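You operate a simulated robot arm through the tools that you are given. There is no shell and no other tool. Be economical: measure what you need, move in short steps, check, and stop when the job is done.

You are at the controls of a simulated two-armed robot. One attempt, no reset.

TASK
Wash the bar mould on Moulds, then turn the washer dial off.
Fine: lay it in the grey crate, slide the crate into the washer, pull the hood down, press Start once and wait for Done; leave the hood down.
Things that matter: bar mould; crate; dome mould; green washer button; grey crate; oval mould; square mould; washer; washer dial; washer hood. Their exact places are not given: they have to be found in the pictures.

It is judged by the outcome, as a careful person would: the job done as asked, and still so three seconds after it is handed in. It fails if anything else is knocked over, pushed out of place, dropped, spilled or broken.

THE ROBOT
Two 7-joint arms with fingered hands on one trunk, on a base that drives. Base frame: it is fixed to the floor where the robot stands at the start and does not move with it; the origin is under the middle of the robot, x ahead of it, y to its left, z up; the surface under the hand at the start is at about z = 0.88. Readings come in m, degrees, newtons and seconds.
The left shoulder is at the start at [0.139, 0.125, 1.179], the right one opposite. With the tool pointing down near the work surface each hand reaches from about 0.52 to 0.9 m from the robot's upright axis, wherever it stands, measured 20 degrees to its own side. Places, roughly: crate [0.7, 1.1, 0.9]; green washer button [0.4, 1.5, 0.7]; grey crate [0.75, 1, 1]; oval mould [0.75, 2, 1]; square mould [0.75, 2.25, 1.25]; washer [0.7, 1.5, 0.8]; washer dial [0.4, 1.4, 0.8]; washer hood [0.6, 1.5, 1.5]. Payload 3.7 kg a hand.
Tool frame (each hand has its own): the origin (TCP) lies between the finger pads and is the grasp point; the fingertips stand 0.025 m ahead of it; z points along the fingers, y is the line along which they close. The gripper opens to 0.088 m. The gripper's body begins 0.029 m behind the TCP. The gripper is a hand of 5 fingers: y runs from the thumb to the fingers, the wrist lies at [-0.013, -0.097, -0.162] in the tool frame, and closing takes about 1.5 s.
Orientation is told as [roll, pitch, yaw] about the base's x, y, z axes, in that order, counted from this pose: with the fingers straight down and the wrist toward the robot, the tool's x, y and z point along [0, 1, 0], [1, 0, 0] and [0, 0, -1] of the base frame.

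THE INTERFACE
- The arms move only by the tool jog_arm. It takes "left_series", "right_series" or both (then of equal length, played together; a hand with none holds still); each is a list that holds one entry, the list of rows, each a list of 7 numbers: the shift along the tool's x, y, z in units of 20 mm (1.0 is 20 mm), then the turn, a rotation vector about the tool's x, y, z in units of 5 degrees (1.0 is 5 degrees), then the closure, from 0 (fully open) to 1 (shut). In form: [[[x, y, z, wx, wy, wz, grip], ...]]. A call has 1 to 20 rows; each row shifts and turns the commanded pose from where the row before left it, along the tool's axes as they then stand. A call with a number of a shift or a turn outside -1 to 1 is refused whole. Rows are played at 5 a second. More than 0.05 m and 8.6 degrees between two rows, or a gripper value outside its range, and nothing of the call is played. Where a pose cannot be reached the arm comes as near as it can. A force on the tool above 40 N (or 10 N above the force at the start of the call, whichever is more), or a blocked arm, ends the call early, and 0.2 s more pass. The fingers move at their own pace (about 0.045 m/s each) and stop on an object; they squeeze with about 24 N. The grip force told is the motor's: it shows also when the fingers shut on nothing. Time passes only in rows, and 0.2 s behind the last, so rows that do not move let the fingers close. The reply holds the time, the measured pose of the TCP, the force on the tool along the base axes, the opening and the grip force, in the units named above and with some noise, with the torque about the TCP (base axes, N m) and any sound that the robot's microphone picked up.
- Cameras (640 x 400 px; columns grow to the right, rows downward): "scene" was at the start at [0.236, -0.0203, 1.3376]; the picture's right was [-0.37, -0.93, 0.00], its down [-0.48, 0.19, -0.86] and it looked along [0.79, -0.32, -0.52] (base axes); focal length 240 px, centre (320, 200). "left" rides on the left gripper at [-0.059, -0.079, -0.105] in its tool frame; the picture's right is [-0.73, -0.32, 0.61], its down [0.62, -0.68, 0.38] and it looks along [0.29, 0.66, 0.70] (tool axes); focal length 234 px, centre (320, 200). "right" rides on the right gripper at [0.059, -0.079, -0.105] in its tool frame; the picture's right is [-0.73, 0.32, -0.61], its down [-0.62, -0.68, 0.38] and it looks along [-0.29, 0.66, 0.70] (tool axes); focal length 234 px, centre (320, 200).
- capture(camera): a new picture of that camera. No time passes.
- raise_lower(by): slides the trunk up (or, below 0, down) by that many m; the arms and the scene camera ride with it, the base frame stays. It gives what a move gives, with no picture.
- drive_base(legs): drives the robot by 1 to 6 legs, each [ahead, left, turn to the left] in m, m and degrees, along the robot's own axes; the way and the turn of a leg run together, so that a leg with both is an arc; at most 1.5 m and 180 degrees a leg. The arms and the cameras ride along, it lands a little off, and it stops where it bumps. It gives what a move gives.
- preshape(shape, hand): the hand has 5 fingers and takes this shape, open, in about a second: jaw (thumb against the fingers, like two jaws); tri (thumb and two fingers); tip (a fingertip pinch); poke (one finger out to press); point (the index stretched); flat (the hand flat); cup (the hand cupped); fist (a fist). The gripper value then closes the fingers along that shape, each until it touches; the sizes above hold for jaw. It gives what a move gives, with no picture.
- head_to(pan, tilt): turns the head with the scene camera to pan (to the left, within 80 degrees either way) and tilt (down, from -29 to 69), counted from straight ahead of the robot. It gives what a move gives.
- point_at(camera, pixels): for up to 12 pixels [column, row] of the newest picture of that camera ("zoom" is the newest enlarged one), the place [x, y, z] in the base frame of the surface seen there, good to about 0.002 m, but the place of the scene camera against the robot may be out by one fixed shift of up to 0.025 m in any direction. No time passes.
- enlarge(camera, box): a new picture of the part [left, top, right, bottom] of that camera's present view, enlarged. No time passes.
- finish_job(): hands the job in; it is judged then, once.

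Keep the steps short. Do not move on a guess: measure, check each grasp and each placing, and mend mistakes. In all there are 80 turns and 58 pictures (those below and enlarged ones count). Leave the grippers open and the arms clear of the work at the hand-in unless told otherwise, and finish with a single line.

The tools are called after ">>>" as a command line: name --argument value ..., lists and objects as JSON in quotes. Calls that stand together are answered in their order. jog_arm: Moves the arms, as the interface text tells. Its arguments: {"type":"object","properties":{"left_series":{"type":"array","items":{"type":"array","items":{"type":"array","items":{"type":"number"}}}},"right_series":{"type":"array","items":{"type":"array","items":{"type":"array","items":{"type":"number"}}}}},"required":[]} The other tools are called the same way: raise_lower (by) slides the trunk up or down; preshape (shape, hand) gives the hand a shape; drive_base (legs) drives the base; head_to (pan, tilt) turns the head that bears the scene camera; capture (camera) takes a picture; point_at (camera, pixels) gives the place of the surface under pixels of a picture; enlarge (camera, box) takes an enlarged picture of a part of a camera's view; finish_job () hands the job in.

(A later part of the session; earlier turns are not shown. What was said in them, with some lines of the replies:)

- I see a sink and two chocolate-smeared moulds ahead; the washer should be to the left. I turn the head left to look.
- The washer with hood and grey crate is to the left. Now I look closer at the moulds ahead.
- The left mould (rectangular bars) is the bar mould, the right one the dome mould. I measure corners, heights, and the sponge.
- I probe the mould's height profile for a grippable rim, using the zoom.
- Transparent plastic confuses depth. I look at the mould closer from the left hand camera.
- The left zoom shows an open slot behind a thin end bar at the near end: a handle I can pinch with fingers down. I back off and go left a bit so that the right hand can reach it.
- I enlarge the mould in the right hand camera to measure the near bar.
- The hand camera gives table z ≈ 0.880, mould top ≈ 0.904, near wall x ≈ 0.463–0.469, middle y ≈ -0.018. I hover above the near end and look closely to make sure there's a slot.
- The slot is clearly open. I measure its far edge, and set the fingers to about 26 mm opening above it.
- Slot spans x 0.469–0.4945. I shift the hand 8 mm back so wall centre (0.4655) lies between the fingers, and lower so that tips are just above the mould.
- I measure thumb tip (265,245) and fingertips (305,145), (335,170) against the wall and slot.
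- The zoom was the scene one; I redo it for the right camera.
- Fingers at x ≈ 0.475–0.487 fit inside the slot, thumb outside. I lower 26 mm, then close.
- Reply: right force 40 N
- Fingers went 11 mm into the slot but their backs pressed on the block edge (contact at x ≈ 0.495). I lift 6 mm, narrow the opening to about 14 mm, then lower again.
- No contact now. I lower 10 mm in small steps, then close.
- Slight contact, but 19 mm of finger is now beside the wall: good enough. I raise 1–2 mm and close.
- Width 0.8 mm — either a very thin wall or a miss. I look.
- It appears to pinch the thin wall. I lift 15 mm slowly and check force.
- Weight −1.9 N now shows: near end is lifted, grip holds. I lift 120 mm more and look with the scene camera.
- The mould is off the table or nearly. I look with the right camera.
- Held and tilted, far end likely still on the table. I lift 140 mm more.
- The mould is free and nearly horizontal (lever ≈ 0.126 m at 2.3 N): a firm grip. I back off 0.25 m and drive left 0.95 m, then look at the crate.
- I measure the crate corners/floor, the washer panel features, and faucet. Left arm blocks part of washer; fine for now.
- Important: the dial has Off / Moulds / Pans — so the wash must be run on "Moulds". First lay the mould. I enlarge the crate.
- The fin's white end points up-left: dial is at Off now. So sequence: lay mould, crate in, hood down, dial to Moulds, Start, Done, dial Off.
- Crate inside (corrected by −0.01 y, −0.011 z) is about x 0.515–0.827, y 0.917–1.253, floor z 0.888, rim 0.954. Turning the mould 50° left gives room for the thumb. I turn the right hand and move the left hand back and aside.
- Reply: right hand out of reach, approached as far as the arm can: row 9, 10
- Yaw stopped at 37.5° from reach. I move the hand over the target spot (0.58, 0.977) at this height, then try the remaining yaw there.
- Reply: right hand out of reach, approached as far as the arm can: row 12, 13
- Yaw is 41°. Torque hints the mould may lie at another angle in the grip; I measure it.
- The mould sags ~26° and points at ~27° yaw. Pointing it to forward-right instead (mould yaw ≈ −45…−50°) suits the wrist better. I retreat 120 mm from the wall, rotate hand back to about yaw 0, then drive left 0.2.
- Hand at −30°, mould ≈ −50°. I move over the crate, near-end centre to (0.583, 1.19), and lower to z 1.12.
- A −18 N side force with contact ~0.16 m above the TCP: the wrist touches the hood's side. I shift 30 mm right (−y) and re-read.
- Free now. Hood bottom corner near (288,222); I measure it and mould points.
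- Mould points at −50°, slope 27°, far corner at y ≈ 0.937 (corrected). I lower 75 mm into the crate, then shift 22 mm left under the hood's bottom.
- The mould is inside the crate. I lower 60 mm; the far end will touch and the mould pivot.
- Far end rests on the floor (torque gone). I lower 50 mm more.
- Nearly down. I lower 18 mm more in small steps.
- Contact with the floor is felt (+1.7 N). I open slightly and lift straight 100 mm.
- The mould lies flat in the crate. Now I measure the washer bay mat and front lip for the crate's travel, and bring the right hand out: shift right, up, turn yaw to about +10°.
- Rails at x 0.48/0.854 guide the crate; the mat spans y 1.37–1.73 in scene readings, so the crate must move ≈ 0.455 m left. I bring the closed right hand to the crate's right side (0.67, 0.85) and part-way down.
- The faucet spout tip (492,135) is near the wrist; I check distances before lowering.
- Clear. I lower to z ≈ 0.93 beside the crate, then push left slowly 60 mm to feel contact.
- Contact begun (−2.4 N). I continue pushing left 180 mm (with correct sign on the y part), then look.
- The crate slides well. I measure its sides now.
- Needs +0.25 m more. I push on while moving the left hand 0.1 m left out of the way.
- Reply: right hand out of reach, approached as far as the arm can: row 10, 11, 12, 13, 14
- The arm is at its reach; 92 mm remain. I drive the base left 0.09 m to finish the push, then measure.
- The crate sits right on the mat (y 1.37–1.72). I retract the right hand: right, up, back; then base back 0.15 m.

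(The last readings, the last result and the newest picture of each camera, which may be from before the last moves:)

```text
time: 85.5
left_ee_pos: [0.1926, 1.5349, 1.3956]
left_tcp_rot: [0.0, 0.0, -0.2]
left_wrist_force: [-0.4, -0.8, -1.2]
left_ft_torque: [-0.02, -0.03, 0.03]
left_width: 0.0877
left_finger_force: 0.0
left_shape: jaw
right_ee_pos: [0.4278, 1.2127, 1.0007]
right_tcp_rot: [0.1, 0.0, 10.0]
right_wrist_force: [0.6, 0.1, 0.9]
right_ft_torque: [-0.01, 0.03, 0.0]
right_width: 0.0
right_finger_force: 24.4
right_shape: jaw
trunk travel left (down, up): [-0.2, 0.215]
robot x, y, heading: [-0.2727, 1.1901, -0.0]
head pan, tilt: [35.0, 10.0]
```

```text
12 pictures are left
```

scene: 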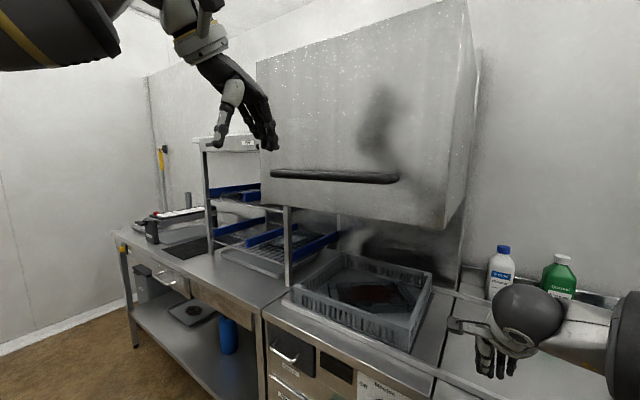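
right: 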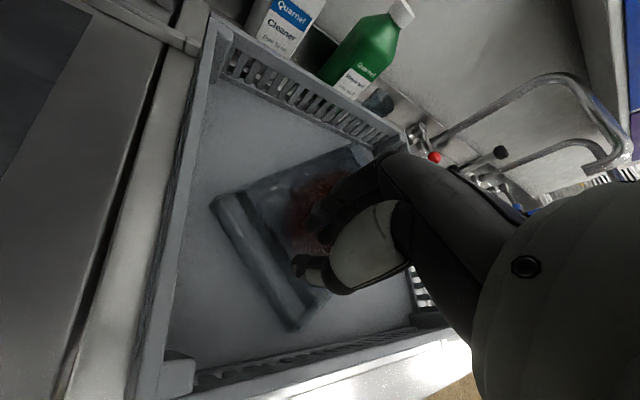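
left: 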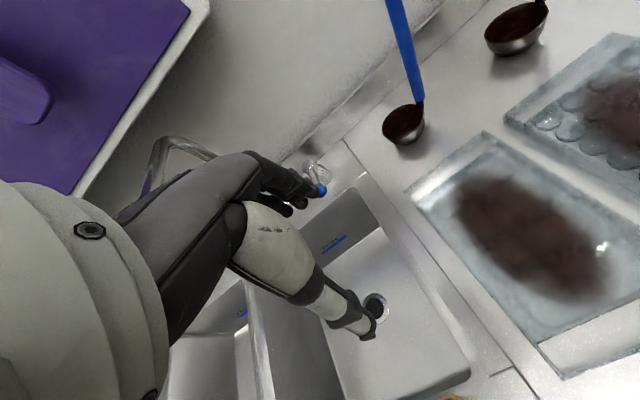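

I measure the handle bar and hood face.

>>> point_at --camera "scene" --pixels '[[275, 173], [335, 174], [395, 178], [335, 170], [335, 179], [335, 160], [335, 190], [268, 200], [445, 222], [300, 174], [365, 176], [270, 145]]'

>>> enlarge --camera "scene" --box '[240, 100, 480, 250]'

```text
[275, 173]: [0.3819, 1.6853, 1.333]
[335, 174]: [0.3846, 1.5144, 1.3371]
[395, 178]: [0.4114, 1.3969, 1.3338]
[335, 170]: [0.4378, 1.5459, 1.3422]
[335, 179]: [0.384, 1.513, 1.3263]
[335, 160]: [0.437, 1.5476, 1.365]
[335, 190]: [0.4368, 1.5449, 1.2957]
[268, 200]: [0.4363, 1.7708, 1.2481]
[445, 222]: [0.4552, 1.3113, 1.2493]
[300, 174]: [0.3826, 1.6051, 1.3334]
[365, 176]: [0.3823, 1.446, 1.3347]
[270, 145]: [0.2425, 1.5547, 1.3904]
```

```text
2.67 times, centred on (360, 175) of scene
```

zoom: 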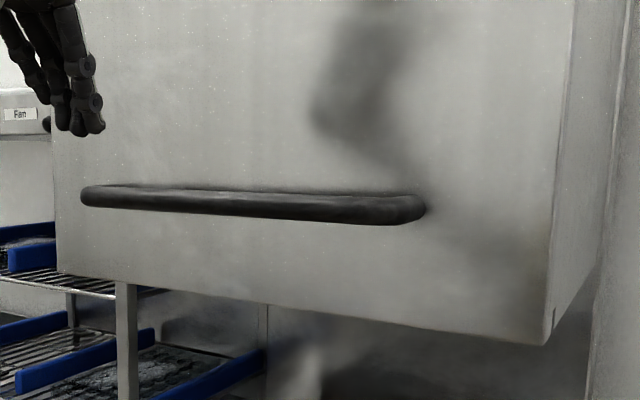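

Bar centre ≈ (0.392, 1.535, 1.323), face at 0.437. I turn the left hand to point forward (pitch −90°), opening vertical, to straddle the bar.

>>> jog_arm --left_series '[[[0, 0, 0, -1, 0, 0, 0], [0, 0, 0, -1, 0, 0, 0], [0, 0, 0, -1, 0, 0, 0], [0, 0, 0, -1, 0, 0, 0], [0, 0, 0, -1, 0, 0, 0], [0, 0, 0, -1, 0, 0, 0], [0, 0, 0, -1, 0, 0, 0], [0, 0, 0, -1, 0, 0, 0], [0, 0, 0, -1, 0, 0, 0], [0, 0, 0, -1, 0, 0, 0], [0, 0, 0, -1, 0, 0, 0], [0, 0, 0, -1, 0, 0, 0], [0, 0, 0, -1, 0, 0, 0], [0, 0, 0, -1, 0, 0, 0], [0, 0, 0, -1, 0, 0, 0], [0, 0, 0, -1, 0, 0, 0], [0, 0, 0, -1, 0, 0, 0], [0, 0, 0, -1, 0, 0, 0]]]'

```text
time: 89.3
left_ee_pos: [0.1971, 1.537, 1.3953]
left_tcp_rot: [-176.5, -89.8, 176.4]
left_wrist_force: [-0.1, 0.5, -0.9]
left_ft_torque: [0.01, -0.03, 0.04]
left_width: 0.0876
left_finger_force: 0.0
left_shape: jaw
right_ee_pos: [0.4269, 1.2137, 1.0011]
right_tcp_rot: [0.0, 0.0, 9.9]
right_wrist_force: [-0.2, 0.6, 0.1]
right_ft_torque: [0.0, 0.01, -0.01]
right_width: 0.0
right_finger_force: 24.7
right_shape: jaw
trunk travel left (down, up): [-0.2, 0.215]
robot x, y, heading: [-0.2708, 1.1846, -0.2]
head pan, tilt: [35.0, 10.0]
```

Orientation reached. I lower 72 mm, move forward to x ≈ 0.33, and check.

>>> jog_arm --left_series '[[[0, -0.9, 0, 0, 0, 0, 0], [0, -0.9, 0, 0, 0, 0, 0], [0, -0.9, 0, 0, 0, 0, 0], [0, -0.9, 0, 0, 0, 0, 0], [0, 0, 0.9, 0, 0, 0, 0], [0, 0, 0.9, 0, 0, 0, 0], [0, 0, 0.9, 0, 0, 0, 0], [0, 0, 0.9, 0, 0, 0, 0], [0, 0, 0.9, 0, 0, 0, 0], [0, 0, 0.9, 0, 0, 0, 0], [0, 0, 0.9, 0, 0, 0, 0]]]'

>>> capture --camera "left"

```text
time: 91.7
left_ee_pos: [0.3334, 1.55, 1.3288]
left_tcp_rot: [-20.4, -90.0, 20.2]
left_wrist_force: [0.6, 0.1, -0.9]
left_ft_torque: [0.0, 0.0, -0.02]
left_width: 0.0877
left_finger_force: 0.1
left_shape: jaw
left hand out of reach, approached as far as the arm can: row 2, 3, 4
right_ee_pos: [0.4267, 1.2142, 1.0015]
right_tcp_rot: [0.1, 0.0, 10.0]
right_wrist_force: [0.2, 0.3, 0.4]
right_ft_torque: [-0.04, 0.01, 0.02]
right_width: 0.0001
right_finger_force: 24.1
right_shape: jaw
trunk travel left (down, up): [-0.2, 0.215]
robot x, y, heading: [-0.27, 1.1867, -0.2]
head pan, tilt: [35.0, 10.0]
```

```text
10 pictures are left
```

left: 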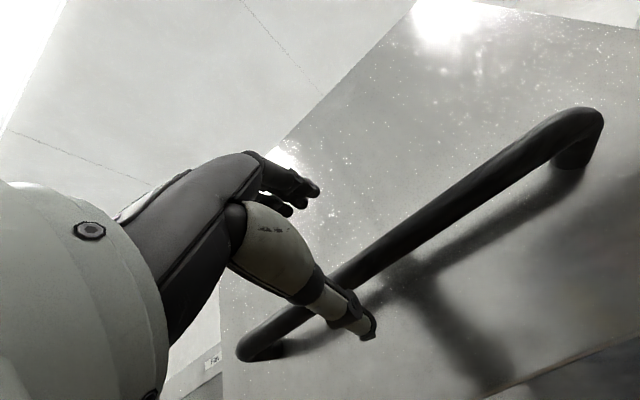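

The bar is ahead, between fingers (above) and thumb (below). I measure it with this camera.

>>> point_at --camera "left" --pixels '[[365, 265], [400, 232], [385, 252], [450, 200], [460, 205], [520, 160], [360, 320], [372, 335], [300, 190], [310, 200], [270, 340], [450, 120]]'

```text
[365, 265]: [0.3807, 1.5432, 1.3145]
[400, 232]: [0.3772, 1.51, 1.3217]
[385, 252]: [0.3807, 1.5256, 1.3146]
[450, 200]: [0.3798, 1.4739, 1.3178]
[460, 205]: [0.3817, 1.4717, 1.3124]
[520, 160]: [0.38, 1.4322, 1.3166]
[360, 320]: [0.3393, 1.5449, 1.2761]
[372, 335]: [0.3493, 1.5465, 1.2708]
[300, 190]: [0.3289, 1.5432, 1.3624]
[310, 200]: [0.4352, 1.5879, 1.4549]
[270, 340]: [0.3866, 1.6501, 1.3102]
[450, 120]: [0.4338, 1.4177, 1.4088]
```

Bar centre ≈ (0.389, –, 1.320). I move forward 50 mm and close.

>>> jog_arm --left_series '[[[0, 0, 0.85, 0, 0, 0, 0], [0, 0, 0.85, 0, 0, 0, 0], [0, 0, 0.8, 0, 0, 0, 0], [0, 0, 0, 0, 0, 0, 0.6], [0, 0, 0, 0, 0, 0, 1], [0, 0, 0, 0, 0, 0, 1], [0, 0, 0, 0, 0, 0, 1], [0, 0, 0, 0, 0, 0, 1], [0, 0, 0, 0, 0, 0, 1], [0, 0, 0, 0, 0, 0, 1]]]'

```text
time: 93.9
left_ee_pos: [0.3858, 1.5485, 1.3276]
left_tcp_rot: [0.2, -89.9, -0.2]
left_wrist_force: [7.4, 0.3, 2.8]
left_ft_torque: [0.14, -0.11, 0.03]
left_width: 0.0095
left_finger_force: 24.3
left_shape: jaw
right_ee_pos: [0.4281, 1.2125, 1.001]
right_tcp_rot: [0.1, 0.1, 10.1]
right_wrist_force: [-0.3, 0.2, -0.3]
right_ft_torque: [0.06, 0.03, 0.0]
right_width: 0.0
right_finger_force: 23.4
right_shape: jaw
trunk travel left (down, up): [-0.2, 0.215]
robot x, y, heading: [-0.2746, 1.1906, -0.1]
head pan, tilt: [35.0, 10.0]
```

Grip on the bar (9.5 mm). I pull down 160 mm and read.

>>> jog_arm --left_series '[[[0, -0.5, 0, 0, 0, 0, 1], [0, -0.8, 0, 0, 0, 0, 1], [0, -0.8, 0, 0, 0, 0, 1], [0, -0.8, 0, 0, 0, 0, 1], [0, -0.8, 0, 0, 0, 0, 1], [0, -0.8, 0, 0, 0, 0, 1], [0, -0.8, 0, 0, 0, 0, 1], [0, -0.8, 0, 0, 0, 0, 1], [0, -0.8, 0, 0, 0, 0, 1], [0, -0.8, 0, 0, 0, 0, 1]]]'

```text
time: 96.1
left_ee_pos: [0.3869, 1.549, 1.172]
left_tcp_rot: [-1.2, -89.8, 0.9]
left_wrist_force: [10.3, -2.6, 3.9]
left_ft_torque: [0.15, -0.15, -0.08]
left_width: 0.0085
left_finger_force: 23.9
left_shape: jaw
right_ee_pos: [0.4285, 1.2132, 1.0001]
right_tcp_rot: [0.2, 0.1, 10.0]
right_wrist_force: [0.0, -0.5, 0.3]
right_ft_torque: [0.04, -0.01, 0.01]
right_width: 0.0
right_finger_force: 24.5
right_shape: jaw
trunk travel left (down, up): [-0.2, 0.215]
robot x, y, heading: [-0.2753, 1.189, -0.2]
head pan, tilt: [35.0, 10.0]
```

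Moving smoothly (low force, presumably with the hood). I pull another 140 mm and look.

>>> jog_arm --left_series '[[[0, -0.8, 0, 0, 0, 0, 1], [0, -0.8, 0, 0, 0, 0, 1], [0, -0.8, 0, 0, 0, 0, 1], [0, -0.8, 0, 0, 0, 0, 1], [0, -0.8, 0, 0, 0, 0, 1], [0, -0.8, 0, 0, 0, 0, 1], [0, -0.8, 0, 0, 0, 0, 1], [0, -0.8, 0, 0, 0, 0, 1], [0, -0.8, 0, 0, 0, 0, 1]]]'

>>> head_to --pan 30 --tilt 30

>>> capture --camera "scene"

```text
time: 98.1
left_ee_pos: [0.3863, 1.5487, 1.0269]
left_tcp_rot: [5.7, -89.8, -5.9]
left_wrist_force: [8.9, -1.7, 3.7]
left_ft_torque: [0.13, -0.14, -0.04]
left_width: 0.0079
left_finger_force: 23.8
left_shape: jaw
right_ee_pos: [0.4266, 1.2136, 0.9994]
right_tcp_rot: [0.2, -0.1, 10.0]
right_wrist_force: [-0.2, 0.3, 0.5]
right_ft_torque: [-0.04, -0.02, -0.02]
right_width: 0.0003
right_finger_force: 24.1
right_shape: jaw
trunk travel left (down, up): [-0.2, 0.215]
robot x, y, heading: [-0.2749, 1.1877, -0.1]
head pan, tilt: [35.0, 10.0]
```

```text
time: 99.0
left_ee_pos: [0.3865, 1.5494, 1.0285]
left_tcp_rot: [-7.6, -89.8, 7.6]
left_wrist_force: [7.6, -1.9, -0.4]
left_ft_torque: [0.14, -0.06, -0.05]
left_width: 0.0077
left_finger_force: 23.7
left_shape: jaw
right_ee_pos: [0.4266, 1.2131, 1.0003]
right_tcp_rot: [0.1, 0.0, 10.0]
right_wrist_force: [0.2, -0.2, -0.4]
right_ft_torque: [0.04, -0.03, 0.02]
right_width: 0.0003
right_finger_force: 23.8
right_shape: jaw
trunk travel left (down, up): [-0.2, 0.215]
robot x, y, heading: [-0.275, 1.1869, -0.3]
head pan, tilt: [30.0, 30.0]
```

```text
9 pictures are left
```

scene: 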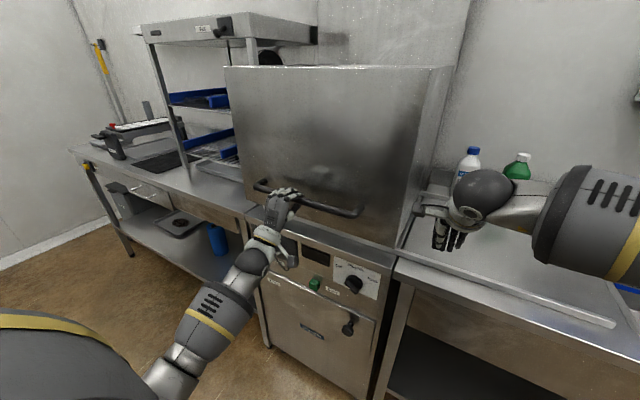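

Hood is nearly down. I pull gently on until it stops.

>>> jog_arm --left_series '[[[0, -0.5, 0, 0, 0, 0, 1], [0, -0.5, 0, 0, 0, 0, 1], [0, -0.5, 0, 0, 0, 0, 1], [0, -0.5, 0, 0, 0, 0, 1], [0, -0.4, 0, 0, 0, 0, 1], [0, -0.4, 0, 0, 0, 0, 1], [0, 0, 0, 0, 0, 0, 1]]]'

>>> enlarge --camera "scene" --box '[220, 160, 440, 310]'

```text
time: 100.6
left_ee_pos: [0.3862, 1.548, 0.9797]
left_tcp_rot: [162.4, -89.7, -162.7]
left_wrist_force: [21.3, -1.5, 15.3]
left_ft_torque: [0.18, -0.26, -0.16]
left_width: 0.0077
left_finger_force: 24.3
left_shape: jaw
right_ee_pos: [0.4278, 1.2119, 1.0002]
right_tcp_rot: [0.0, 0.0, 10.0]
right_wrist_force: [0.1, -0.2, 0.4]
right_ft_torque: [0.05, 0.01, -0.02]
right_width: 0.0001
right_finger_force: 23.9
right_shape: jaw
trunk travel left (down, up): [-0.2, 0.215]
robot x, y, heading: [-0.2702, 1.1915, -0.1]
head pan, tilt: [30.0, 30.0]
```

```text
2.67 times, centred on (330, 235) of scene
```

zoom: 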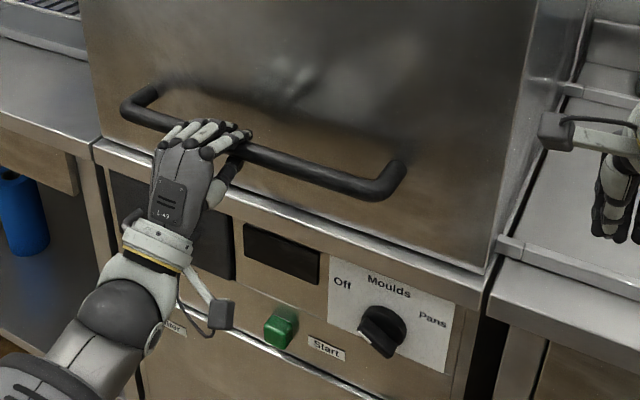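

The hood is down (stop felt at 15 N). I query the dial and button geometry from the zoom, then release and back out.

>>> point_at --camera "zoom" --pixels '[[376, 325], [385, 345], [365, 340], [395, 340], [372, 310], [400, 320], [340, 310], [430, 345], [280, 325], [275, 338], [340, 285], [385, 352]]'

>>> jog_arm --left_series '[[[0, 0, 0, 0, 0, 0, 0], [0, 0, 0, 0, 0, 0, 0], [0, 0, 0, 0, 0, 0, 0], [0, 0, 0, 0, 0, 0, 0], [0, 0, 0, 0, 0, 0, 0], [0, 0, 0, 0, 0, 0, 0], [0, 0, -0.8, 0, 0, 0, 0], [0, 0, -0.8, 0, 0, 0, 0], [0, 0, -0.8, 0, 0, 0, 0], [0, 0, -0.8, 0, 0, 0, 0], [0, 0, -0.8, 0, 0, 0, 0], [0, 0, -0.8, 0, 0, 0, 0], [0, 0, -0.8, 0, 0, 0, 0]]]'

```text
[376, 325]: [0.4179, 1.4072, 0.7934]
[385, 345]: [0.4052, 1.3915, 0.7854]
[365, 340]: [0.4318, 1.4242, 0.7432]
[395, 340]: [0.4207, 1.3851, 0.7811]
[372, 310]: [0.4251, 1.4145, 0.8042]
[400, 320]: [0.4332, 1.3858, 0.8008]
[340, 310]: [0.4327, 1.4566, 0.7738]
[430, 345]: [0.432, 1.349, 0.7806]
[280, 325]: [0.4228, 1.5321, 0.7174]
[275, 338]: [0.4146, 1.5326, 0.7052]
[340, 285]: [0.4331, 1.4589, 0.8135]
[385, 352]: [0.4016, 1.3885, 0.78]
```

```text
time: 103.4
left_ee_pos: [0.2724, 1.5521, 0.9747]
left_tcp_rot: [-150.7, -89.9, 150.5]
left_wrist_force: [0.0, 1.2, 0.0]
left_ft_torque: [-0.01, 0.0, 0.0]
left_width: 0.0876
left_finger_force: 0.1
left_shape: jaw
right_ee_pos: [0.4261, 1.2135, 1.0009]
right_tcp_rot: [0.1, -0.1, 10.1]
right_wrist_force: [-0.5, -0.5, -0.1]
right_ft_torque: [0.0, -0.04, -0.01]
right_width: 0.0
right_finger_force: 24.8
right_shape: jaw
trunk travel left (down, up): [-0.2, 0.215]
robot x, y, heading: [-0.2721, 1.1914, 0.0]
head pan, tilt: [30.0, 30.0]
```

Dial: panel x 0.433, fin tip x ≈ 0.402, centre ≈ (1.387, 0.776). I bring the left hand in front of it, rolled +30° so the fingers close across the fin, and view it with the left camera.

>>> jog_arm --left_series '[[[-0.69, -0.83, 0, 0, 0, 0, 0], [-0.69, -0.83, 0, 0, 0, 0, 0], [-0.69, -0.83, 0, 0, 0, 0, 0], [-0.69, -0.83, 0, 0, 0, 0, 0], [-0.69, -0.83, 0, 0, 0, 0, 0], [-0.69, -0.83, 0, 0, 0, 0, 0], [-0.69, -0.83, 0, 0, 0, 0, 0], [-0.69, -0.83, 0, 0, 0, 0, 0], [-0.69, -0.83, 0, 0, 0, 0, 0], [-0.69, -0.83, 0, 0, 0, 0, 0], [-0.69, -0.83, 0, 0, 0, 0, 0], [-0.69, -0.83, 0, 0, 0, 0, 0], [0, 0, 0, 0, 0, 1, 0.3], [0, 0, 0, 0, 0, 1, 0.3], [0, 0, 0, 0, 0, 1, 0.3], [0, 0, 0, 0, 0, 1, 0.3], [0, 0, 0, 0, 0, 1, 0.3], [0, 0, 0, 0, 0, 1, 0.3]]]'

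>>> capture --camera "left"

```text
time: 107.2
left_ee_pos: [0.2715, 1.3836, 0.7754]
left_tcp_rot: [90.1, -60.0, -90.2]
left_wrist_force: [1.0, -0.2, -0.3]
left_ft_torque: [-0.01, -0.02, -0.02]
left_width: 0.0619
left_finger_force: 0.0
left_shape: jaw
right_ee_pos: [0.4268, 1.2141, 1.0012]
right_tcp_rot: [0.2, 0.0, 10.0]
right_wrist_force: [-1.0, 1.1, -0.2]
right_ft_torque: [-0.02, 0.01, -0.01]
right_width: 0.0003
right_finger_force: 24.1
right_shape: jaw
trunk travel left (down, up): [-0.2, 0.215]
robot x, y, heading: [-0.2706, 1.1882, -0.2]
head pan, tilt: [30.0, 30.0]
```

```text
7 pictures are left
```

left: 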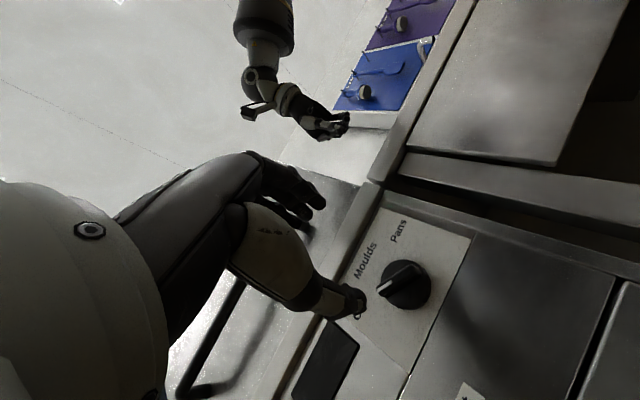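

>>> point_at --camera "left" --pixels '[[381, 292], [395, 282], [405, 276], [415, 271], [405, 263], [428, 288], [410, 305], [400, 290], [388, 285], [420, 285], [440, 260], [365, 260]]'

>>> enlarge --camera "left" --box '[340, 230, 460, 330]'

>>> point_at --camera "zoom" --pixels '[[210, 320], [250, 300], [300, 270], [340, 245], [370, 225], [320, 170], [460, 290], [370, 400], [260, 270], [320, 290], [230, 230], [420, 200]]'

```text
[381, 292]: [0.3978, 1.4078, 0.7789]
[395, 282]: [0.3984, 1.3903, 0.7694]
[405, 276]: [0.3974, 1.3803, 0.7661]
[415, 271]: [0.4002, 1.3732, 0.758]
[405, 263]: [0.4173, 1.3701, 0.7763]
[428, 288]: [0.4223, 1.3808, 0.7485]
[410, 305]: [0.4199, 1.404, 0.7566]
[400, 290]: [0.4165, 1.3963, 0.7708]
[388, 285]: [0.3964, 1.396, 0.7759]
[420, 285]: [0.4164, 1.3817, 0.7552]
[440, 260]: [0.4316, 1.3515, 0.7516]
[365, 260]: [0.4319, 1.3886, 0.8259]
```

```text
4.00 times, centred on (400, 280) of left
```

zoom: 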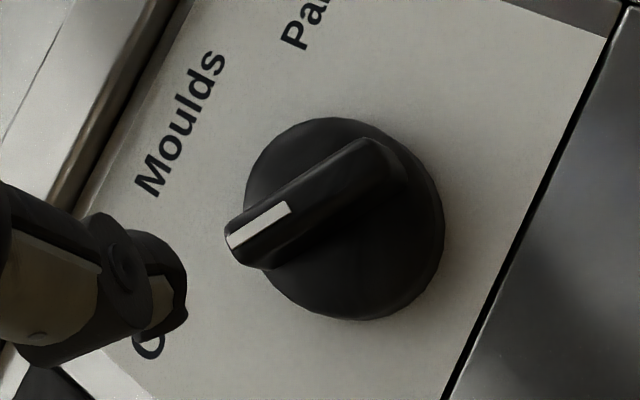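

```text
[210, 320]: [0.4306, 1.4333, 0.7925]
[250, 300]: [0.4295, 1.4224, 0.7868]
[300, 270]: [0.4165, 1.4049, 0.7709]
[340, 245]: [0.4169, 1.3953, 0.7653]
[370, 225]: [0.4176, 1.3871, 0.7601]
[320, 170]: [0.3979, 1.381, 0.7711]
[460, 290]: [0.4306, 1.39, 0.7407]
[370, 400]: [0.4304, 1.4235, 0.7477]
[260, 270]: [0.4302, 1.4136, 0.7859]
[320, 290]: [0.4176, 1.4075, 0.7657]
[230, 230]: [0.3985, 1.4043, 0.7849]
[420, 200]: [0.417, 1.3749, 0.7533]
```

Fin centre ≈ (y 1.390, z 0.770), inclined 31° up-left, x 0.398–0.417. I move forward so the pads straddle it (TCP x 0.389) and close.

>>> jog_arm --left_series '[[[0.07, -0.2, 0.83, 0, 0, 0, 0.5], [0.07, -0.2, 0.83, 0, 0, 0, 0.5], [0, 0, 0.83, 0, 0, 0, 0.5], [0, 0, 0.83, 0, 0, 0, 0.5], [0, 0, 0.83, 0, 0, 0, 0.5], [0, 0, 0.83, 0, 0, 0, 0.5], [0, 0, 0.83, 0, 0, 0, 0.5], [0, 0, 0, 0, 0, 0, 0.8], [0, 0, 0, 0, 0, 0, 1], [0, 0, 0, 0, 0, 0, 1], [0, 0, 0, 0, 0, 0, 1], [0, 0, 0, 0, 0, 0, 1]]]'

```text
time: 109.8
left_ee_pos: [0.3883, 1.3891, 0.7723]
left_tcp_rot: [90.1, -60.0, -90.1]
left_wrist_force: [2.8, 0.2, 0.8]
left_ft_torque: [0.07, -0.04, 0.0]
left_width: 0.0075
left_finger_force: 24.5
left_shape: jaw
right_ee_pos: [0.4269, 1.2129, 1.0018]
right_tcp_rot: [0.0, 0.1, 9.9]
right_wrist_force: [0.7, 1.2, -0.3]
right_ft_torque: [0.0, 0.02, 0.02]
right_width: 0.0
right_finger_force: 23.6
right_shape: jaw
trunk travel left (down, up): [-0.2, 0.215]
robot x, y, heading: [-0.2731, 1.1906, -0.3]
head pan, tilt: [30.0, 30.0]
```

Fin gripped (7.5 mm). I turn +60° (clockwise) toward Moulds.

>>> jog_arm --left_series '[[[0, 0, 0, 0, 0, 1, 1], [0, 0, 0, 0, 0, 1, 1], [0, 0, 0, 0, 0, 1, 1], [0, 0, 0, 0, 0, 1, 1], [0, 0, 0, 0, 0, 1, 1], [0, 0, 0, 0, 0, 1, 1], [0, 0, 0, 0, 0, 1, 1], [0, 0, 0, 0, 0, 1, 1], [0, 0, 0, 0, 0, 1, 1], [0, 0, 0, 0, 0, 1, 1], [0, 0, 0, 0, 0, 1, 1], [0, 0, 0, 0, 0, 1, 1], [0, 0, 0, 0, 0, 0, 1]]]'

```text
time: 112.6
left_ee_pos: [0.3882, 1.3904, 0.7732]
left_tcp_rot: [90.1, 0.0, -90.2]
left_wrist_force: [6.8, -1.0, 12.3]
left_ft_torque: [-0.03, -0.22, -0.04]
left_width: 0.0066
left_finger_force: 23.9
left_shape: jaw
right_ee_pos: [0.4267, 1.2126, 1.0013]
right_tcp_rot: [0.1, -0.1, 10.0]
right_wrist_force: [0.3, 0.1, 0.7]
right_ft_torque: [0.0, 0.04, 0.02]
right_width: 0.0
right_finger_force: 23.6
right_shape: jaw
trunk travel left (down, up): [-0.2, 0.215]
robot x, y, heading: [-0.2711, 1.1904, -0.3]
head pan, tilt: [30.0, 30.0]
```

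The turn was completed. I open, back out 100 mm, and move left to in front of the button; then check dial position.

>>> jog_arm --left_series '[[[0, 0, 0, 0, 0, 0, 0.5], [0, 0, 0, 0, 0, 0, 0.5], [0, 0, 0, 0, 0, 0, 0.5], [0, 0, -0.8, 0, 0, 0, 0.5], [0, 0, -0.8, 0, 0, 0, 0.5], [0, 0, -0.8, 0, 0, 0, 0.5], [0, 0, -0.8, 0, 0, 0, 0.5], [0, 0, -0.8, 0, 0, 0, 0.5], [-0.5, -0.9, -0.3, 0, 0, 0, 0.5], [-0.5, -0.9, -0.3, 0, 0, 0, 0.5], [-0.5, -0.9, -0.3, 0, 0, 0, 0.5], [-0.5, -0.9, -0.3, 0, 0, 0, 0.5], [-0.5, -0.9, 0, 0, 0, 0, 0.5], [-0.5, -0.9, 0, 0, 0, 0, 0.5], [-0.5, -0.9, 0, 0, 0, 0, 0.5]]]'

>>> preshape --shape "poke" --hand "left"

>>> enlarge --camera "scene" --box '[240, 190, 420, 320]'

```text
time: 115.8
left_ee_pos: [0.2838, 1.5165, 0.699]
left_tcp_rot: [90.1, 0.0, -90.2]
left_wrist_force: [-0.3, -0.5, 0.2]
left_ft_torque: [0.0, -0.01, -0.03]
left_width: 0.0437
left_finger_force: 0.0
left_shape: jaw
right_ee_pos: [0.4263, 1.2133, 1.0001]
right_tcp_rot: [0.1, 0.0, 10.0]
right_wrist_force: [-0.4, -0.8, -0.3]
right_ft_torque: [0.02, 0.0, 0.02]
right_width: 0.0
right_finger_force: 24.1
right_shape: jaw
trunk travel left (down, up): [-0.2, 0.215]
robot x, y, heading: [-0.2681, 1.188, -0.1]
head pan, tilt: [30.0, 30.0]
```

```text
time: 116.7
left_ee_pos: [0.2831, 1.5167, 0.6996]
left_tcp_rot: [90.0, 0.0, -90.3]
left_wrist_force: [0.7, -0.9, 0.6]
left_ft_torque: [0.0, 0.04, 0.0]
left_width: 0.0001
left_finger_force: 0.0
left_shape: poke
right_ee_pos: [0.4261, 1.2123, 1.0]
right_tcp_rot: [0.1, 0.0, 10.0]
right_wrist_force: [-0.6, 0.0, 0.0]
right_ft_torque: [-0.02, -0.01, -0.03]
right_width: 0.0
right_finger_force: 24.2
right_shape: jaw
trunk travel left (down, up): [-0.2, 0.215]
robot x, y, heading: [-0.2728, 1.1864, -0.1]
head pan, tilt: [30.0, 30.0]
```

```text
3.08 times, centred on (330, 255) of scene
```

zoom: 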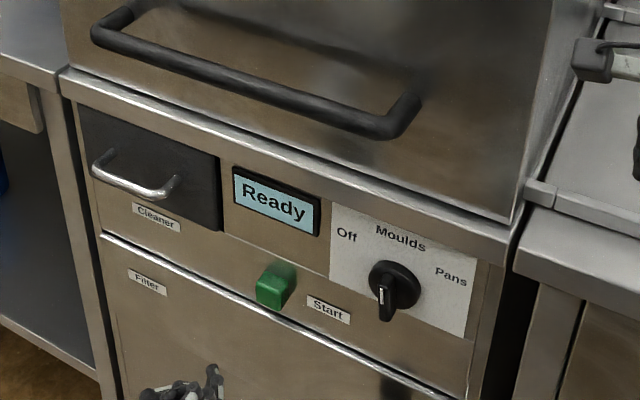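

Display reads "Ready", dial points to Moulds, hood is down. Now I view the poke finger and button with the left camera.

>>> point_at --camera "zoom" --pixels '[[270, 290], [265, 285], [280, 290], [285, 270], [310, 260]]'

>>> capture --camera "left"

```text
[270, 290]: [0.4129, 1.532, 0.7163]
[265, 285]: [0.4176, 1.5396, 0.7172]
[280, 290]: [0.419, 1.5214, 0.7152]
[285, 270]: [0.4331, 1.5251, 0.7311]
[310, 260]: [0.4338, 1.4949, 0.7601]
```

```text
4 pictures are left
```

left: 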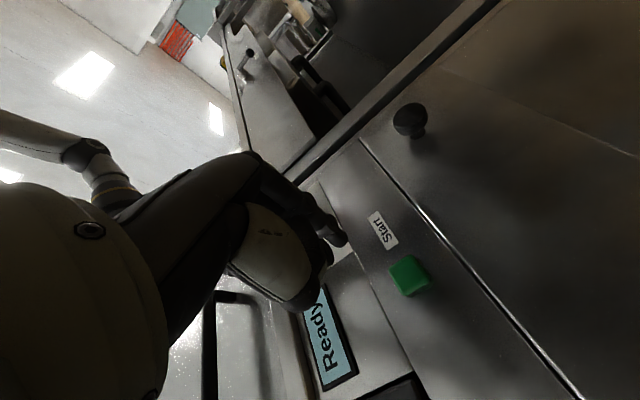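

>>> point_at --camera "left" --pixels '[[408, 275], [402, 268], [412, 280], [398, 285], [343, 238], [338, 242], [330, 232], [345, 243], [420, 280], [325, 215], [315, 210], [330, 255]]'

```text
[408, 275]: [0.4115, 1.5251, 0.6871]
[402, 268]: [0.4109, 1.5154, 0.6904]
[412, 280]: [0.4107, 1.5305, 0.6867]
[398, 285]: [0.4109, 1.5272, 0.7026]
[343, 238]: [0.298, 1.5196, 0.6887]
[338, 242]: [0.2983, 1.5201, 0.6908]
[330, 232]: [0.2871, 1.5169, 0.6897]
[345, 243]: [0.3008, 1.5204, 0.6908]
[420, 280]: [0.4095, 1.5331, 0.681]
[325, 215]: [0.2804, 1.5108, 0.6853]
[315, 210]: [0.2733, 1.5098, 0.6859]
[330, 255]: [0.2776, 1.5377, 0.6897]
```

Button front centre ≈ (0.411, 1.524, 0.691), fingertip ≈ (0.302, 1.515, 0.697). I align and go forward to near contact.

>>> jog_arm --left_series '[[[-0.3, -0.45, 0.8, 0, 0, 0, 0], [0, 0, 0.9, 0, 0, 0, 0], [0, 0, 0.9, 0, 0, 0, 0], [0, 0, 0.9, 0, 0, 0, 0], [0, 0, 0.9, 0, 0, 0, 0], [0, 0, 0.6, 0, 0, 0, 0]]]'

```text
time: 118.1
left_ee_pos: [0.3829, 1.5238, 0.6928]
left_tcp_rot: [89.8, 0.1, -90.2]
left_wrist_force: [0.1, -0.1, -0.3]
left_ft_torque: [0.01, 0.0, 0.01]
left_width: 0.0001
left_finger_force: 0.1
left_shape: poke
right_ee_pos: [0.4257, 1.2122, 1.0011]
right_tcp_rot: [0.0, -0.1, 10.0]
right_wrist_force: [-0.2, 0.4, 0.0]
right_ft_torque: [-0.05, 0.01, 0.0]
right_width: 0.0
right_finger_force: 23.4
right_shape: jaw
trunk travel left (down, up): [-0.2, 0.215]
robot x, y, heading: [-0.2698, 1.1893, -0.1]
head pan, tilt: [30.0, 30.0]
```

I press forward in 3–4 mm steps, a total of 14 mm.

>>> jog_arm --left_series '[[[0, 0, 0.2, 0, 0, 0, 0], [0, 0, 0.2, 0, 0, 0, 0], [0, 0, 0.15, 0, 0, 0, 0], [0, 0, 0.15, 0, 0, 0, 0]]]'

```text
time: 119.1
left_ee_pos: [0.3978, 1.5251, 0.6957]
left_tcp_rot: [90.0, 0.0, -90.2]
left_wrist_force: [-3.0, -0.5, -1.1]
left_ft_torque: [-0.03, -0.03, 0.01]
left_width: 0.0
left_finger_force: 0.0
left_shape: poke
right_ee_pos: [0.4271, 1.213, 1.0013]
right_tcp_rot: [0.1, 0.0, 10.0]
right_wrist_force: [-0.4, 0.7, -0.5]
right_ft_torque: [0.0, -0.02, -0.01]
right_width: 0.0002
right_finger_force: 23.9
right_shape: jaw
trunk travel left (down, up): [-0.2, 0.215]
robot x, y, heading: [-0.2719, 1.1918, -0.3]
head pan, tilt: [30.0, 30.0]
heard: click
```

"Click" heard: pressed. I withdraw 110 mm straight back and wait.

>>> jog_arm --left_series '[[[0, 0, -0.9, 0, 0, 0, 0], [0, 0, -0.9, 0, 0, 0, 0], [0, 0, -0.9, 0, 0, 0, 0], [0, 0, -0.9, 0, 0, 0, 0], [0, 0, -0.9, 0, 0, 0, 0], [0, 0, -0.9, 0, 0, 0, 0], [0, 0, 0, 0, 0, 0, 0], [0, 0, 0, 0, 0, 0, 0], [0, 0, 0, 0, 0, 0, 0], [0, 0, 0, 0, 0, 0, 0], [0, 0, 0, 0, 0, 0, 0], [0, 0, 0, 0, 0, 0, 0], [0, 0, 0, 0, 0, 0, 0], [0, 0, 0, 0, 0, 0, 0], [0, 0, 0, 0, 0, 0, 0], [0, 0, 0, 0, 0, 0, 0], [0, 0, 0, 0, 0, 0, 0], [0, 0, 0, 0, 0, 0, 0], [0, 0, 0, 0, 0, 0, 0], [0, 0, 0, 0, 0, 0, 0]]]'

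>>> preshape --shape "jaw" --hand "left"

>>> jog_arm --left_series '[[[0, 0, 0, 0, 0, 0, 0], [0, 0, 0, 0, 0, 0, 0], [0, 0, 0, 0, 0, 0, 0], [0, 0, 0, 0, 0, 0, 0], [0, 0, 0, 0, 0, 0, 0], [0, 0, 0, 0, 0, 0, 0], [0, 0, 0, 0, 0, 0, 0], [0, 0, 0, 0, 0, 0, 0], [0, 0, 0, 0, 0, 0, 0], [0, 0, 0, 0, 0, 0, 0], [0, 0, 0, 0, 0, 0, 0], [0, 0, 0, 0, 0, 0, 0], [0, 0, 0, 0, 0, 0, 0], [0, 0, 0, 0, 0, 0, 0], [0, 0, 0, 0, 0, 0, 0], [0, 0, 0, 0, 0, 0, 0], [0, 0, 0, 0, 0, 0, 0], [0, 0, 0, 0, 0, 0, 0], [0, 0, 0, 0, 0, 0, 0], [0, 0, 0, 0, 0, 0, 0]]]'

```text
time: 123.3
left_ee_pos: [0.2915, 1.5267, 0.6939]
left_tcp_rot: [90.2, 0.0, -90.2]
left_wrist_force: [-0.6, -0.9, 0.1]
left_ft_torque: [0.02, 0.01, -0.02]
left_width: 0.0
left_finger_force: 0.1
left_shape: poke
right_ee_pos: [0.4273, 1.2123, 1.0023]
right_tcp_rot: [0.2, 0.0, 10.0]
right_wrist_force: [-0.1, 0.3, 0.4]
right_ft_torque: [0.03, 0.0, 0.04]
right_width: 0.0001
right_finger_force: 24.2
right_shape: jaw
trunk travel left (down, up): [-0.2, 0.215]
robot x, y, heading: [-0.2714, 1.1969, -0.3]
head pan, tilt: [30.0, 30.0]
```

```text
time: 124.2
left_ee_pos: [0.292, 1.5253, 0.6939]
left_tcp_rot: [90.0, 0.1, -90.2]
left_wrist_force: [-0.4, 0.5, 0.6]
left_ft_torque: [-0.01, -0.02, 0.03]
left_width: 0.0879
left_finger_force: 0.0
left_shape: jaw
right_ee_pos: [0.4272, 1.2143, 1.0013]
right_tcp_rot: [0.1, 0.1, 9.9]
right_wrist_force: [0.4, -0.4, 0.6]
right_ft_torque: [-0.01, -0.01, -0.04]
right_width: 0.0001
right_finger_force: 23.8
right_shape: jaw
trunk travel left (down, up): [-0.2, 0.215]
robot x, y, heading: [-0.2719, 1.1865, -0.1]
head pan, tilt: [30.0, 30.0]
```

```text
time: 128.4
left_ee_pos: [0.2915, 1.5258, 0.6936]
left_tcp_rot: [90.0, 0.0, -90.1]
left_wrist_force: [-0.3, -0.5, 0.1]
left_ft_torque: [0.01, 0.02, 0.01]
left_width: 0.0877
left_finger_force: 0.1
left_shape: jaw
right_ee_pos: [0.4256, 1.2125, 1.0026]
right_tcp_rot: [0.2, 0.1, 10.0]
right_wrist_force: [-0.1, 0.0, 1.1]
right_ft_torque: [0.01, -0.01, -0.01]
right_width: 0.0
right_finger_force: 24.1
right_shape: jaw
trunk travel left (down, up): [-0.2, 0.215]
robot x, y, heading: [-0.2709, 1.1899, -0.0]
head pan, tilt: [30.0, 30.0]
```

I wait on, listening for a Done signal.

>>> jog_arm --left_series '[[[0, 0, 0, 0, 0, 0, 0], [0, 0, 0, 0, 0, 0, 0], [0, 0, 0, 0, 0, 0, 0], [0, 0, 0, 0, 0, 0, 0], [0, 0, 0, 0, 0, 0, 0], [0, 0, 0, 0, 0, 0, 0], [0, 0, 0, 0, 0, 0, 0], [0, 0, 0, 0, 0, 0, 0], [0, 0, 0, 0, 0, 0, 0], [0, 0, 0, 0, 0, 0, 0], [0, 0, 0, 0, 0, 0, 0], [0, 0, 0, 0, 0, 0, 0], [0, 0, 0, 0, 0, 0, 0], [0, 0, 0, 0, 0, 0, 0], [0, 0, 0, 0, 0, 0, 0], [0, 0, 0, 0, 0, 0, 0], [0, 0, 0, 0, 0, 0, 0], [0, 0, 0, 0, 0, 0, 0], [0, 0, 0, 0, 0, 0, 0], [0, 0, 0, 0, 0, 0, 0]]]'

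>>> jog_arm --left_series '[[[0, 0, 0, 0, 0, 0, 0], [0, 0, 0, 0, 0, 0, 0], [0, 0, 0, 0, 0, 0, 0], [0, 0, 0, 0, 0, 0, 0], [0, 0, 0, 0, 0, 0, 0], [0, 0, 0, 0, 0, 0, 0], [0, 0, 0, 0, 0, 0, 0], [0, 0, 0, 0, 0, 0, 0], [0, 0, 0, 0, 0, 0, 0], [0, 0, 0, 0, 0, 0, 0], [0, 0, 0, 0, 0, 0, 0], [0, 0, 0, 0, 0, 0, 0], [0, 0, 0, 0, 0, 0, 0], [0, 0, 0, 0, 0, 0, 0], [0, 0, 0, 0, 0, 0, 0], [0, 0, 0, 0, 0, 0, 0], [0, 0, 0, 0, 0, 0, 0], [0, 0, 0, 0, 0, 0, 0], [0, 0, 0, 0, 0, 0, 0], [0, 0, 0, 0, 0, 0, 0]]]'

>>> jog_arm --left_series '[[[0, 0, 0, 0, 0, 0, 0], [0, 0, 0, 0, 0, 0, 0], [0, 0, 0, 0, 0, 0, 0], [0, 0, 0, 0, 0, 0, 0], [0, 0, 0, 0, 0, 0, 0], [0, 0, 0, 0, 0, 0, 0], [0, 0, 0, 0, 0, 0, 0], [0, 0, 0, 0, 0, 0, 0], [0, 0, 0, 0, 0, 0, 0], [0, 0, 0, 0, 0, 0, 0], [0, 0, 0, 0, 0, 0, 0], [0, 0, 0, 0, 0, 0, 0], [0, 0, 0, 0, 0, 0, 0], [0, 0, 0, 0, 0, 0, 0], [0, 0, 0, 0, 0, 0, 0], [0, 0, 0, 0, 0, 0, 0], [0, 0, 0, 0, 0, 0, 0], [0, 0, 0, 0, 0, 0, 0], [0, 0, 0, 0, 0, 0, 0], [0, 0, 0, 0, 0, 0, 0]]]'

```text
time: 132.6
left_ee_pos: [0.2913, 1.5249, 0.6941]
left_tcp_rot: [90.0, 0.0, -90.1]
left_wrist_force: [0.3, -0.5, 0.6]
left_ft_torque: [0.01, -0.04, 0.02]
left_width: 0.0879
left_finger_force: 0.0
left_shape: jaw
right_ee_pos: [0.4267, 1.2131, 1.0007]
right_tcp_rot: [0.1, 0.0, 10.0]
right_wrist_force: [0.2, 0.6, -0.2]
right_ft_torque: [0.05, -0.01, 0.01]
right_width: 0.0
right_finger_force: 24.1
right_shape: jaw
trunk travel left (down, up): [-0.2, 0.215]
robot x, y, heading: [-0.272, 1.1917, -0.1]
head pan, tilt: [30.0, 30.0]
```

```text
time: 136.8
left_ee_pos: [0.2928, 1.5264, 0.6931]
left_tcp_rot: [90.0, -0.1, -90.2]
left_wrist_force: [-0.5, -1.3, -0.1]
left_ft_torque: [-0.02, -0.01, 0.03]
left_width: 0.088
left_finger_force: 0.0
left_shape: jaw
right_ee_pos: [0.426, 1.2129, 1.0019]
right_tcp_rot: [0.1, 0.0, 10.0]
right_wrist_force: [-0.3, -0.6, 1.0]
right_ft_torque: [-0.03, 0.0, 0.02]
right_width: 0.0001
right_finger_force: 24.4
right_shape: jaw
trunk travel left (down, up): [-0.2, 0.215]
robot x, y, heading: [-0.271, 1.1881, -0.1]
head pan, tilt: [30.0, 30.0]
```

```text
time: 141.0
left_ee_pos: [0.2918, 1.5253, 0.6945]
left_tcp_rot: [90.0, 0.0, -90.2]
left_wrist_force: [0.6, -0.4, -0.9]
left_ft_torque: [-0.04, 0.02, 0.03]
left_width: 0.0882
left_finger_force: 0.1
left_shape: jaw
right_ee_pos: [0.426, 1.2121, 0.9997]
right_tcp_rot: [0.1, 0.1, 10.0]
right_wrist_force: [-0.8, -0.2, -0.1]
right_ft_torque: [0.02, -0.06, 0.0]
right_width: 0.0002
right_finger_force: 24.4
right_shape: jaw
trunk travel left (down, up): [-0.2, 0.215]
robot x, y, heading: [-0.2724, 1.1888, -0.1]
head pan, tilt: [30.0, 30.0]
```

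22 s passed since the click; I read the display.

>>> enlarge --camera "scene" --box '[240, 190, 420, 320]'

```text
3.08 times, centred on (330, 255) of scene
```

zoom: 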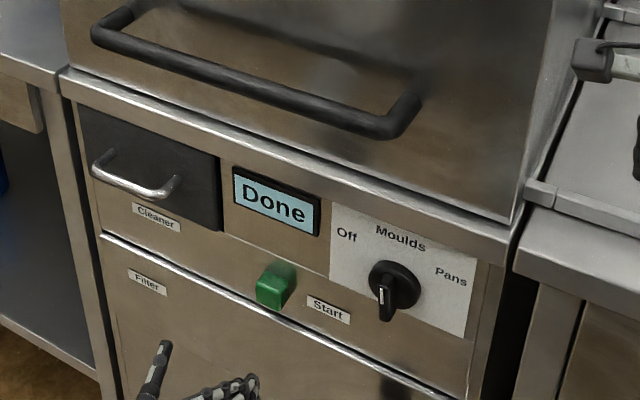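

"Done". Now I return to the dial (fin vertical), grip it.

>>> jog_arm --left_series '[[[0.49, 0.847, 0, 0, 0, 0, 0.5], [0.49, 0.847, 0, 0, 0, 0, 0.5], [0.49, 0.847, 0, 0, 0, 0, 0.5], [0.49, 0.847, 0, 0, 0, 0, 0.5], [0.49, 0.847, 0, 0, 0, 0, 0.5], [0.49, 0.847, 0, 0, 0, 0, 0.5], [0.49, 0.847, 0, 0, 0, 0, 0.5], [0.49, 0.847, 0, 0, 0, 0, 0.5], [0, 0, 0.8, 0, 0, 0, 0.5], [0, 0, 0.8, 0, 0, 0, 0.5], [0, 0, 0.8, 0, 0, 0, 0.5], [0, 0, 0.8, 0, 0, 0, 0.5], [0, 0, 0.8, 0, 0, 0, 0.5], [0, 0, 0.8, 0, 0, 0, 0.5], [0, 0, 0, 0, 0, 0, 0.8], [0, 0, 0, 0, 0, 0, 1], [0, 0, 0, 0, 0, 0, 1], [0, 0, 0, 0, 0, 0, 1], [0, 0, 0, 0, 0, 0, 1]]]'

```text
time: 145.0
left_ee_pos: [0.3866, 1.3902, 0.7728]
left_tcp_rot: [89.9, -0.1, -90.2]
left_wrist_force: [2.2, 1.9, 0.3]
left_ft_torque: [0.01, -0.03, 0.0]
left_width: 0.0069
left_finger_force: 23.6
left_shape: jaw
right_ee_pos: [0.4269, 1.2132, 1.0009]
right_tcp_rot: [0.0, 0.1, 10.0]
right_wrist_force: [0.5, -0.6, 0.7]
right_ft_torque: [-0.03, -0.02, 0.0]
right_width: 0.0
right_finger_force: 24.4
right_shape: jaw
trunk travel left (down, up): [-0.2, 0.215]
robot x, y, heading: [-0.2696, 1.1907, -0.1]
head pan, tilt: [30.0, 30.0]
```

Gripped (6.9 mm). I turn −60° to Off, open, and back out.

>>> jog_arm --left_series '[[[0, 0, 0, 0, 0, -1, 1], [0, 0, 0, 0, 0, -1, 1], [0, 0, 0, 0, 0, -1, 1], [0, 0, 0, 0, 0, -1, 1], [0, 0, 0, 0, 0, -1, 1], [0, 0, 0, 0, 0, -1, 1], [0, 0, 0, 0, 0, -1, 1], [0, 0, 0, 0, 0, -1, 1], [0, 0, 0, 0, 0, -1, 1], [0, 0, 0, 0, 0, -1, 1], [0, 0, 0, 0, 0, -1, 1], [0, 0, 0, 0, 0, -1, 1], [0, 0, 0, 0, 0, -0.2, 1], [0, 0, 0, 0, 0, 0, 1]]]'

>>> jog_arm --left_series '[[[0, 0, 0, 0, 0, 0, 0.4], [0, 0, 0, 0, 0, 0, 0.4], [0, 0, 0, 0, 0, 0, 0.4], [0, 0, -0.9, 0, 0, 0, 0.4], [0, 0, -0.9, 0, 0, 0, 0.4], [0, 0, -0.9, 0, 0, 0, 0.4], [0, 0, -0.9, 0, 0, 0, 0.4], [0, 0, -0.9, 0, 0, 0, 0.4], [0, 0, -0.9, 0, 0, 0, 0], [0, 0, -0.9, 0, 0, 0, 0], [0, 0, -0.9, 0, 0, 0, 0]]]' --right_series '[[[0, 0, -0.5, 0, 0, 0, 1], [0, 0, -0.5, 0, 0, 0, 1], [0, 0, 0, 0, 0, 0, 0], [0, 0, 0, 0, 0, 0, 0], [0, 0, 0, 0, 0, 0, 0], [0, 0, 0, 0, 0, 0, 0], [0, 0, 0, 0, 0, 0, 0], [0, 0, 0, 0, 0, 0, 0], [0, 0, 0, 0, 0, 0, 0], [0, 0, 0, 0, 0, 0, 0], [0, 0, 0, 0, 0, 0, 0]]]'

>>> drive_base --legs '[[-0.2, 0, 0]]'

>>> capture --camera "scene"

```text
time: 148.0
left_ee_pos: [0.3862, 1.3901, 0.772]
left_tcp_rot: [89.9, -61.1, -90.1]
left_wrist_force: [-1.5, 1.1, -1.8]
left_ft_torque: [0.1, 0.01, 0.06]
left_width: 0.0069
left_finger_force: 23.9
left_shape: jaw
right_ee_pos: [0.4261, 1.2132, 1.0005]
right_tcp_rot: [0.0, 0.0, 10.0]
right_wrist_force: [-0.5, 0.1, -0.2]
right_ft_torque: [0.02, 0.01, -0.02]
right_width: 0.0
right_finger_force: 23.9
right_shape: jaw
trunk travel left (down, up): [-0.2, 0.215]
robot x, y, heading: [-0.2747, 1.1899, 0.1]
head pan, tilt: [30.0, 30.0]
```

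```text
time: 150.4
left_ee_pos: [0.2412, 1.39, 0.772]
left_tcp_rot: [90.0, -61.0, -90.2]
left_wrist_force: [-0.1, 0.5, -0.3]
left_ft_torque: [-0.02, 0.02, -0.01]
left_width: 0.0875
left_finger_force: 0.1
left_shape: jaw
right_ee_pos: [0.4256, 1.2122, 1.021]
right_tcp_rot: [0.1, -0.2, 10.0]
right_wrist_force: [-0.3, -0.2, 0.0]
right_ft_torque: [-0.01, -0.01, -0.02]
right_width: 0.0877
right_finger_force: 0.1
right_shape: jaw
trunk travel left (down, up): [-0.2, 0.215]
robot x, y, heading: [-0.2734, 1.186, 0.1]
head pan, tilt: [30.0, 30.0]
```

```text
time: 151.9
left_ee_pos: [0.0468, 1.3942, 0.7719]
left_tcp_rot: [90.1, -60.9, -89.9]
left_wrist_force: [-1.0, 0.2, 0.4]
left_ft_torque: [-0.01, -0.02, 0.02]
left_width: 0.0872
left_finger_force: 0.0
left_shape: jaw
right_ee_pos: [0.2334, 1.2177, 1.0222]
right_tcp_rot: [0.1, -0.2, 10.4]
right_wrist_force: [0.9, 0.8, -0.2]
right_ft_torque: [0.0, -0.05, -0.04]
right_width: 0.0877
right_finger_force: 0.0
right_shape: jaw
trunk travel left (down, up): [-0.2, 0.215]
robot x, y, heading: [-0.4613, 1.1942, -0.1]
head pan, tilt: [30.0, 30.0]
```

```text
2 pictures are left
```

scene: 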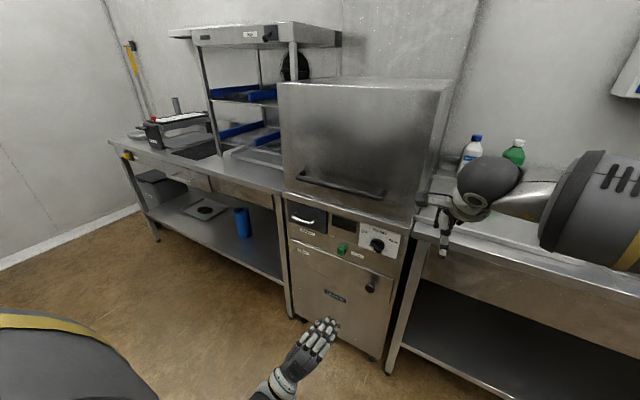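

The display is dark; I zoom in to confirm the dial.

>>> enlarge --camera "scene" --box '[330, 210, 410, 265]'

```text
7.27 times, centred on (370, 238) of scene
```

zoom: 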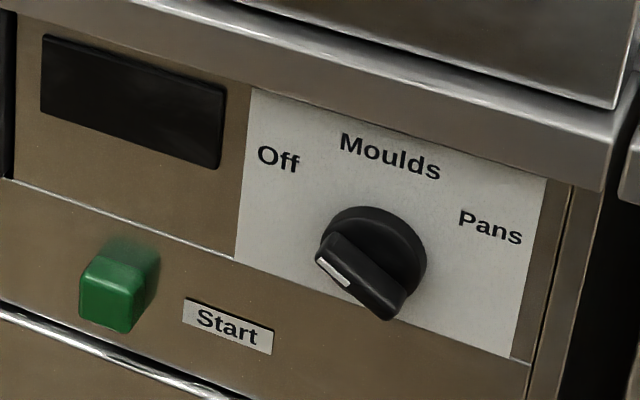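

The dial points to Off and the display is dark. The hood is down, both hands are open, and the arms are clear. I hand in.

>>> finish_job

```text
The job is handed in.
```

The bar mould was washed on the Moulds setting until the display read Done, the dial is back at Off, and the hood is still down.
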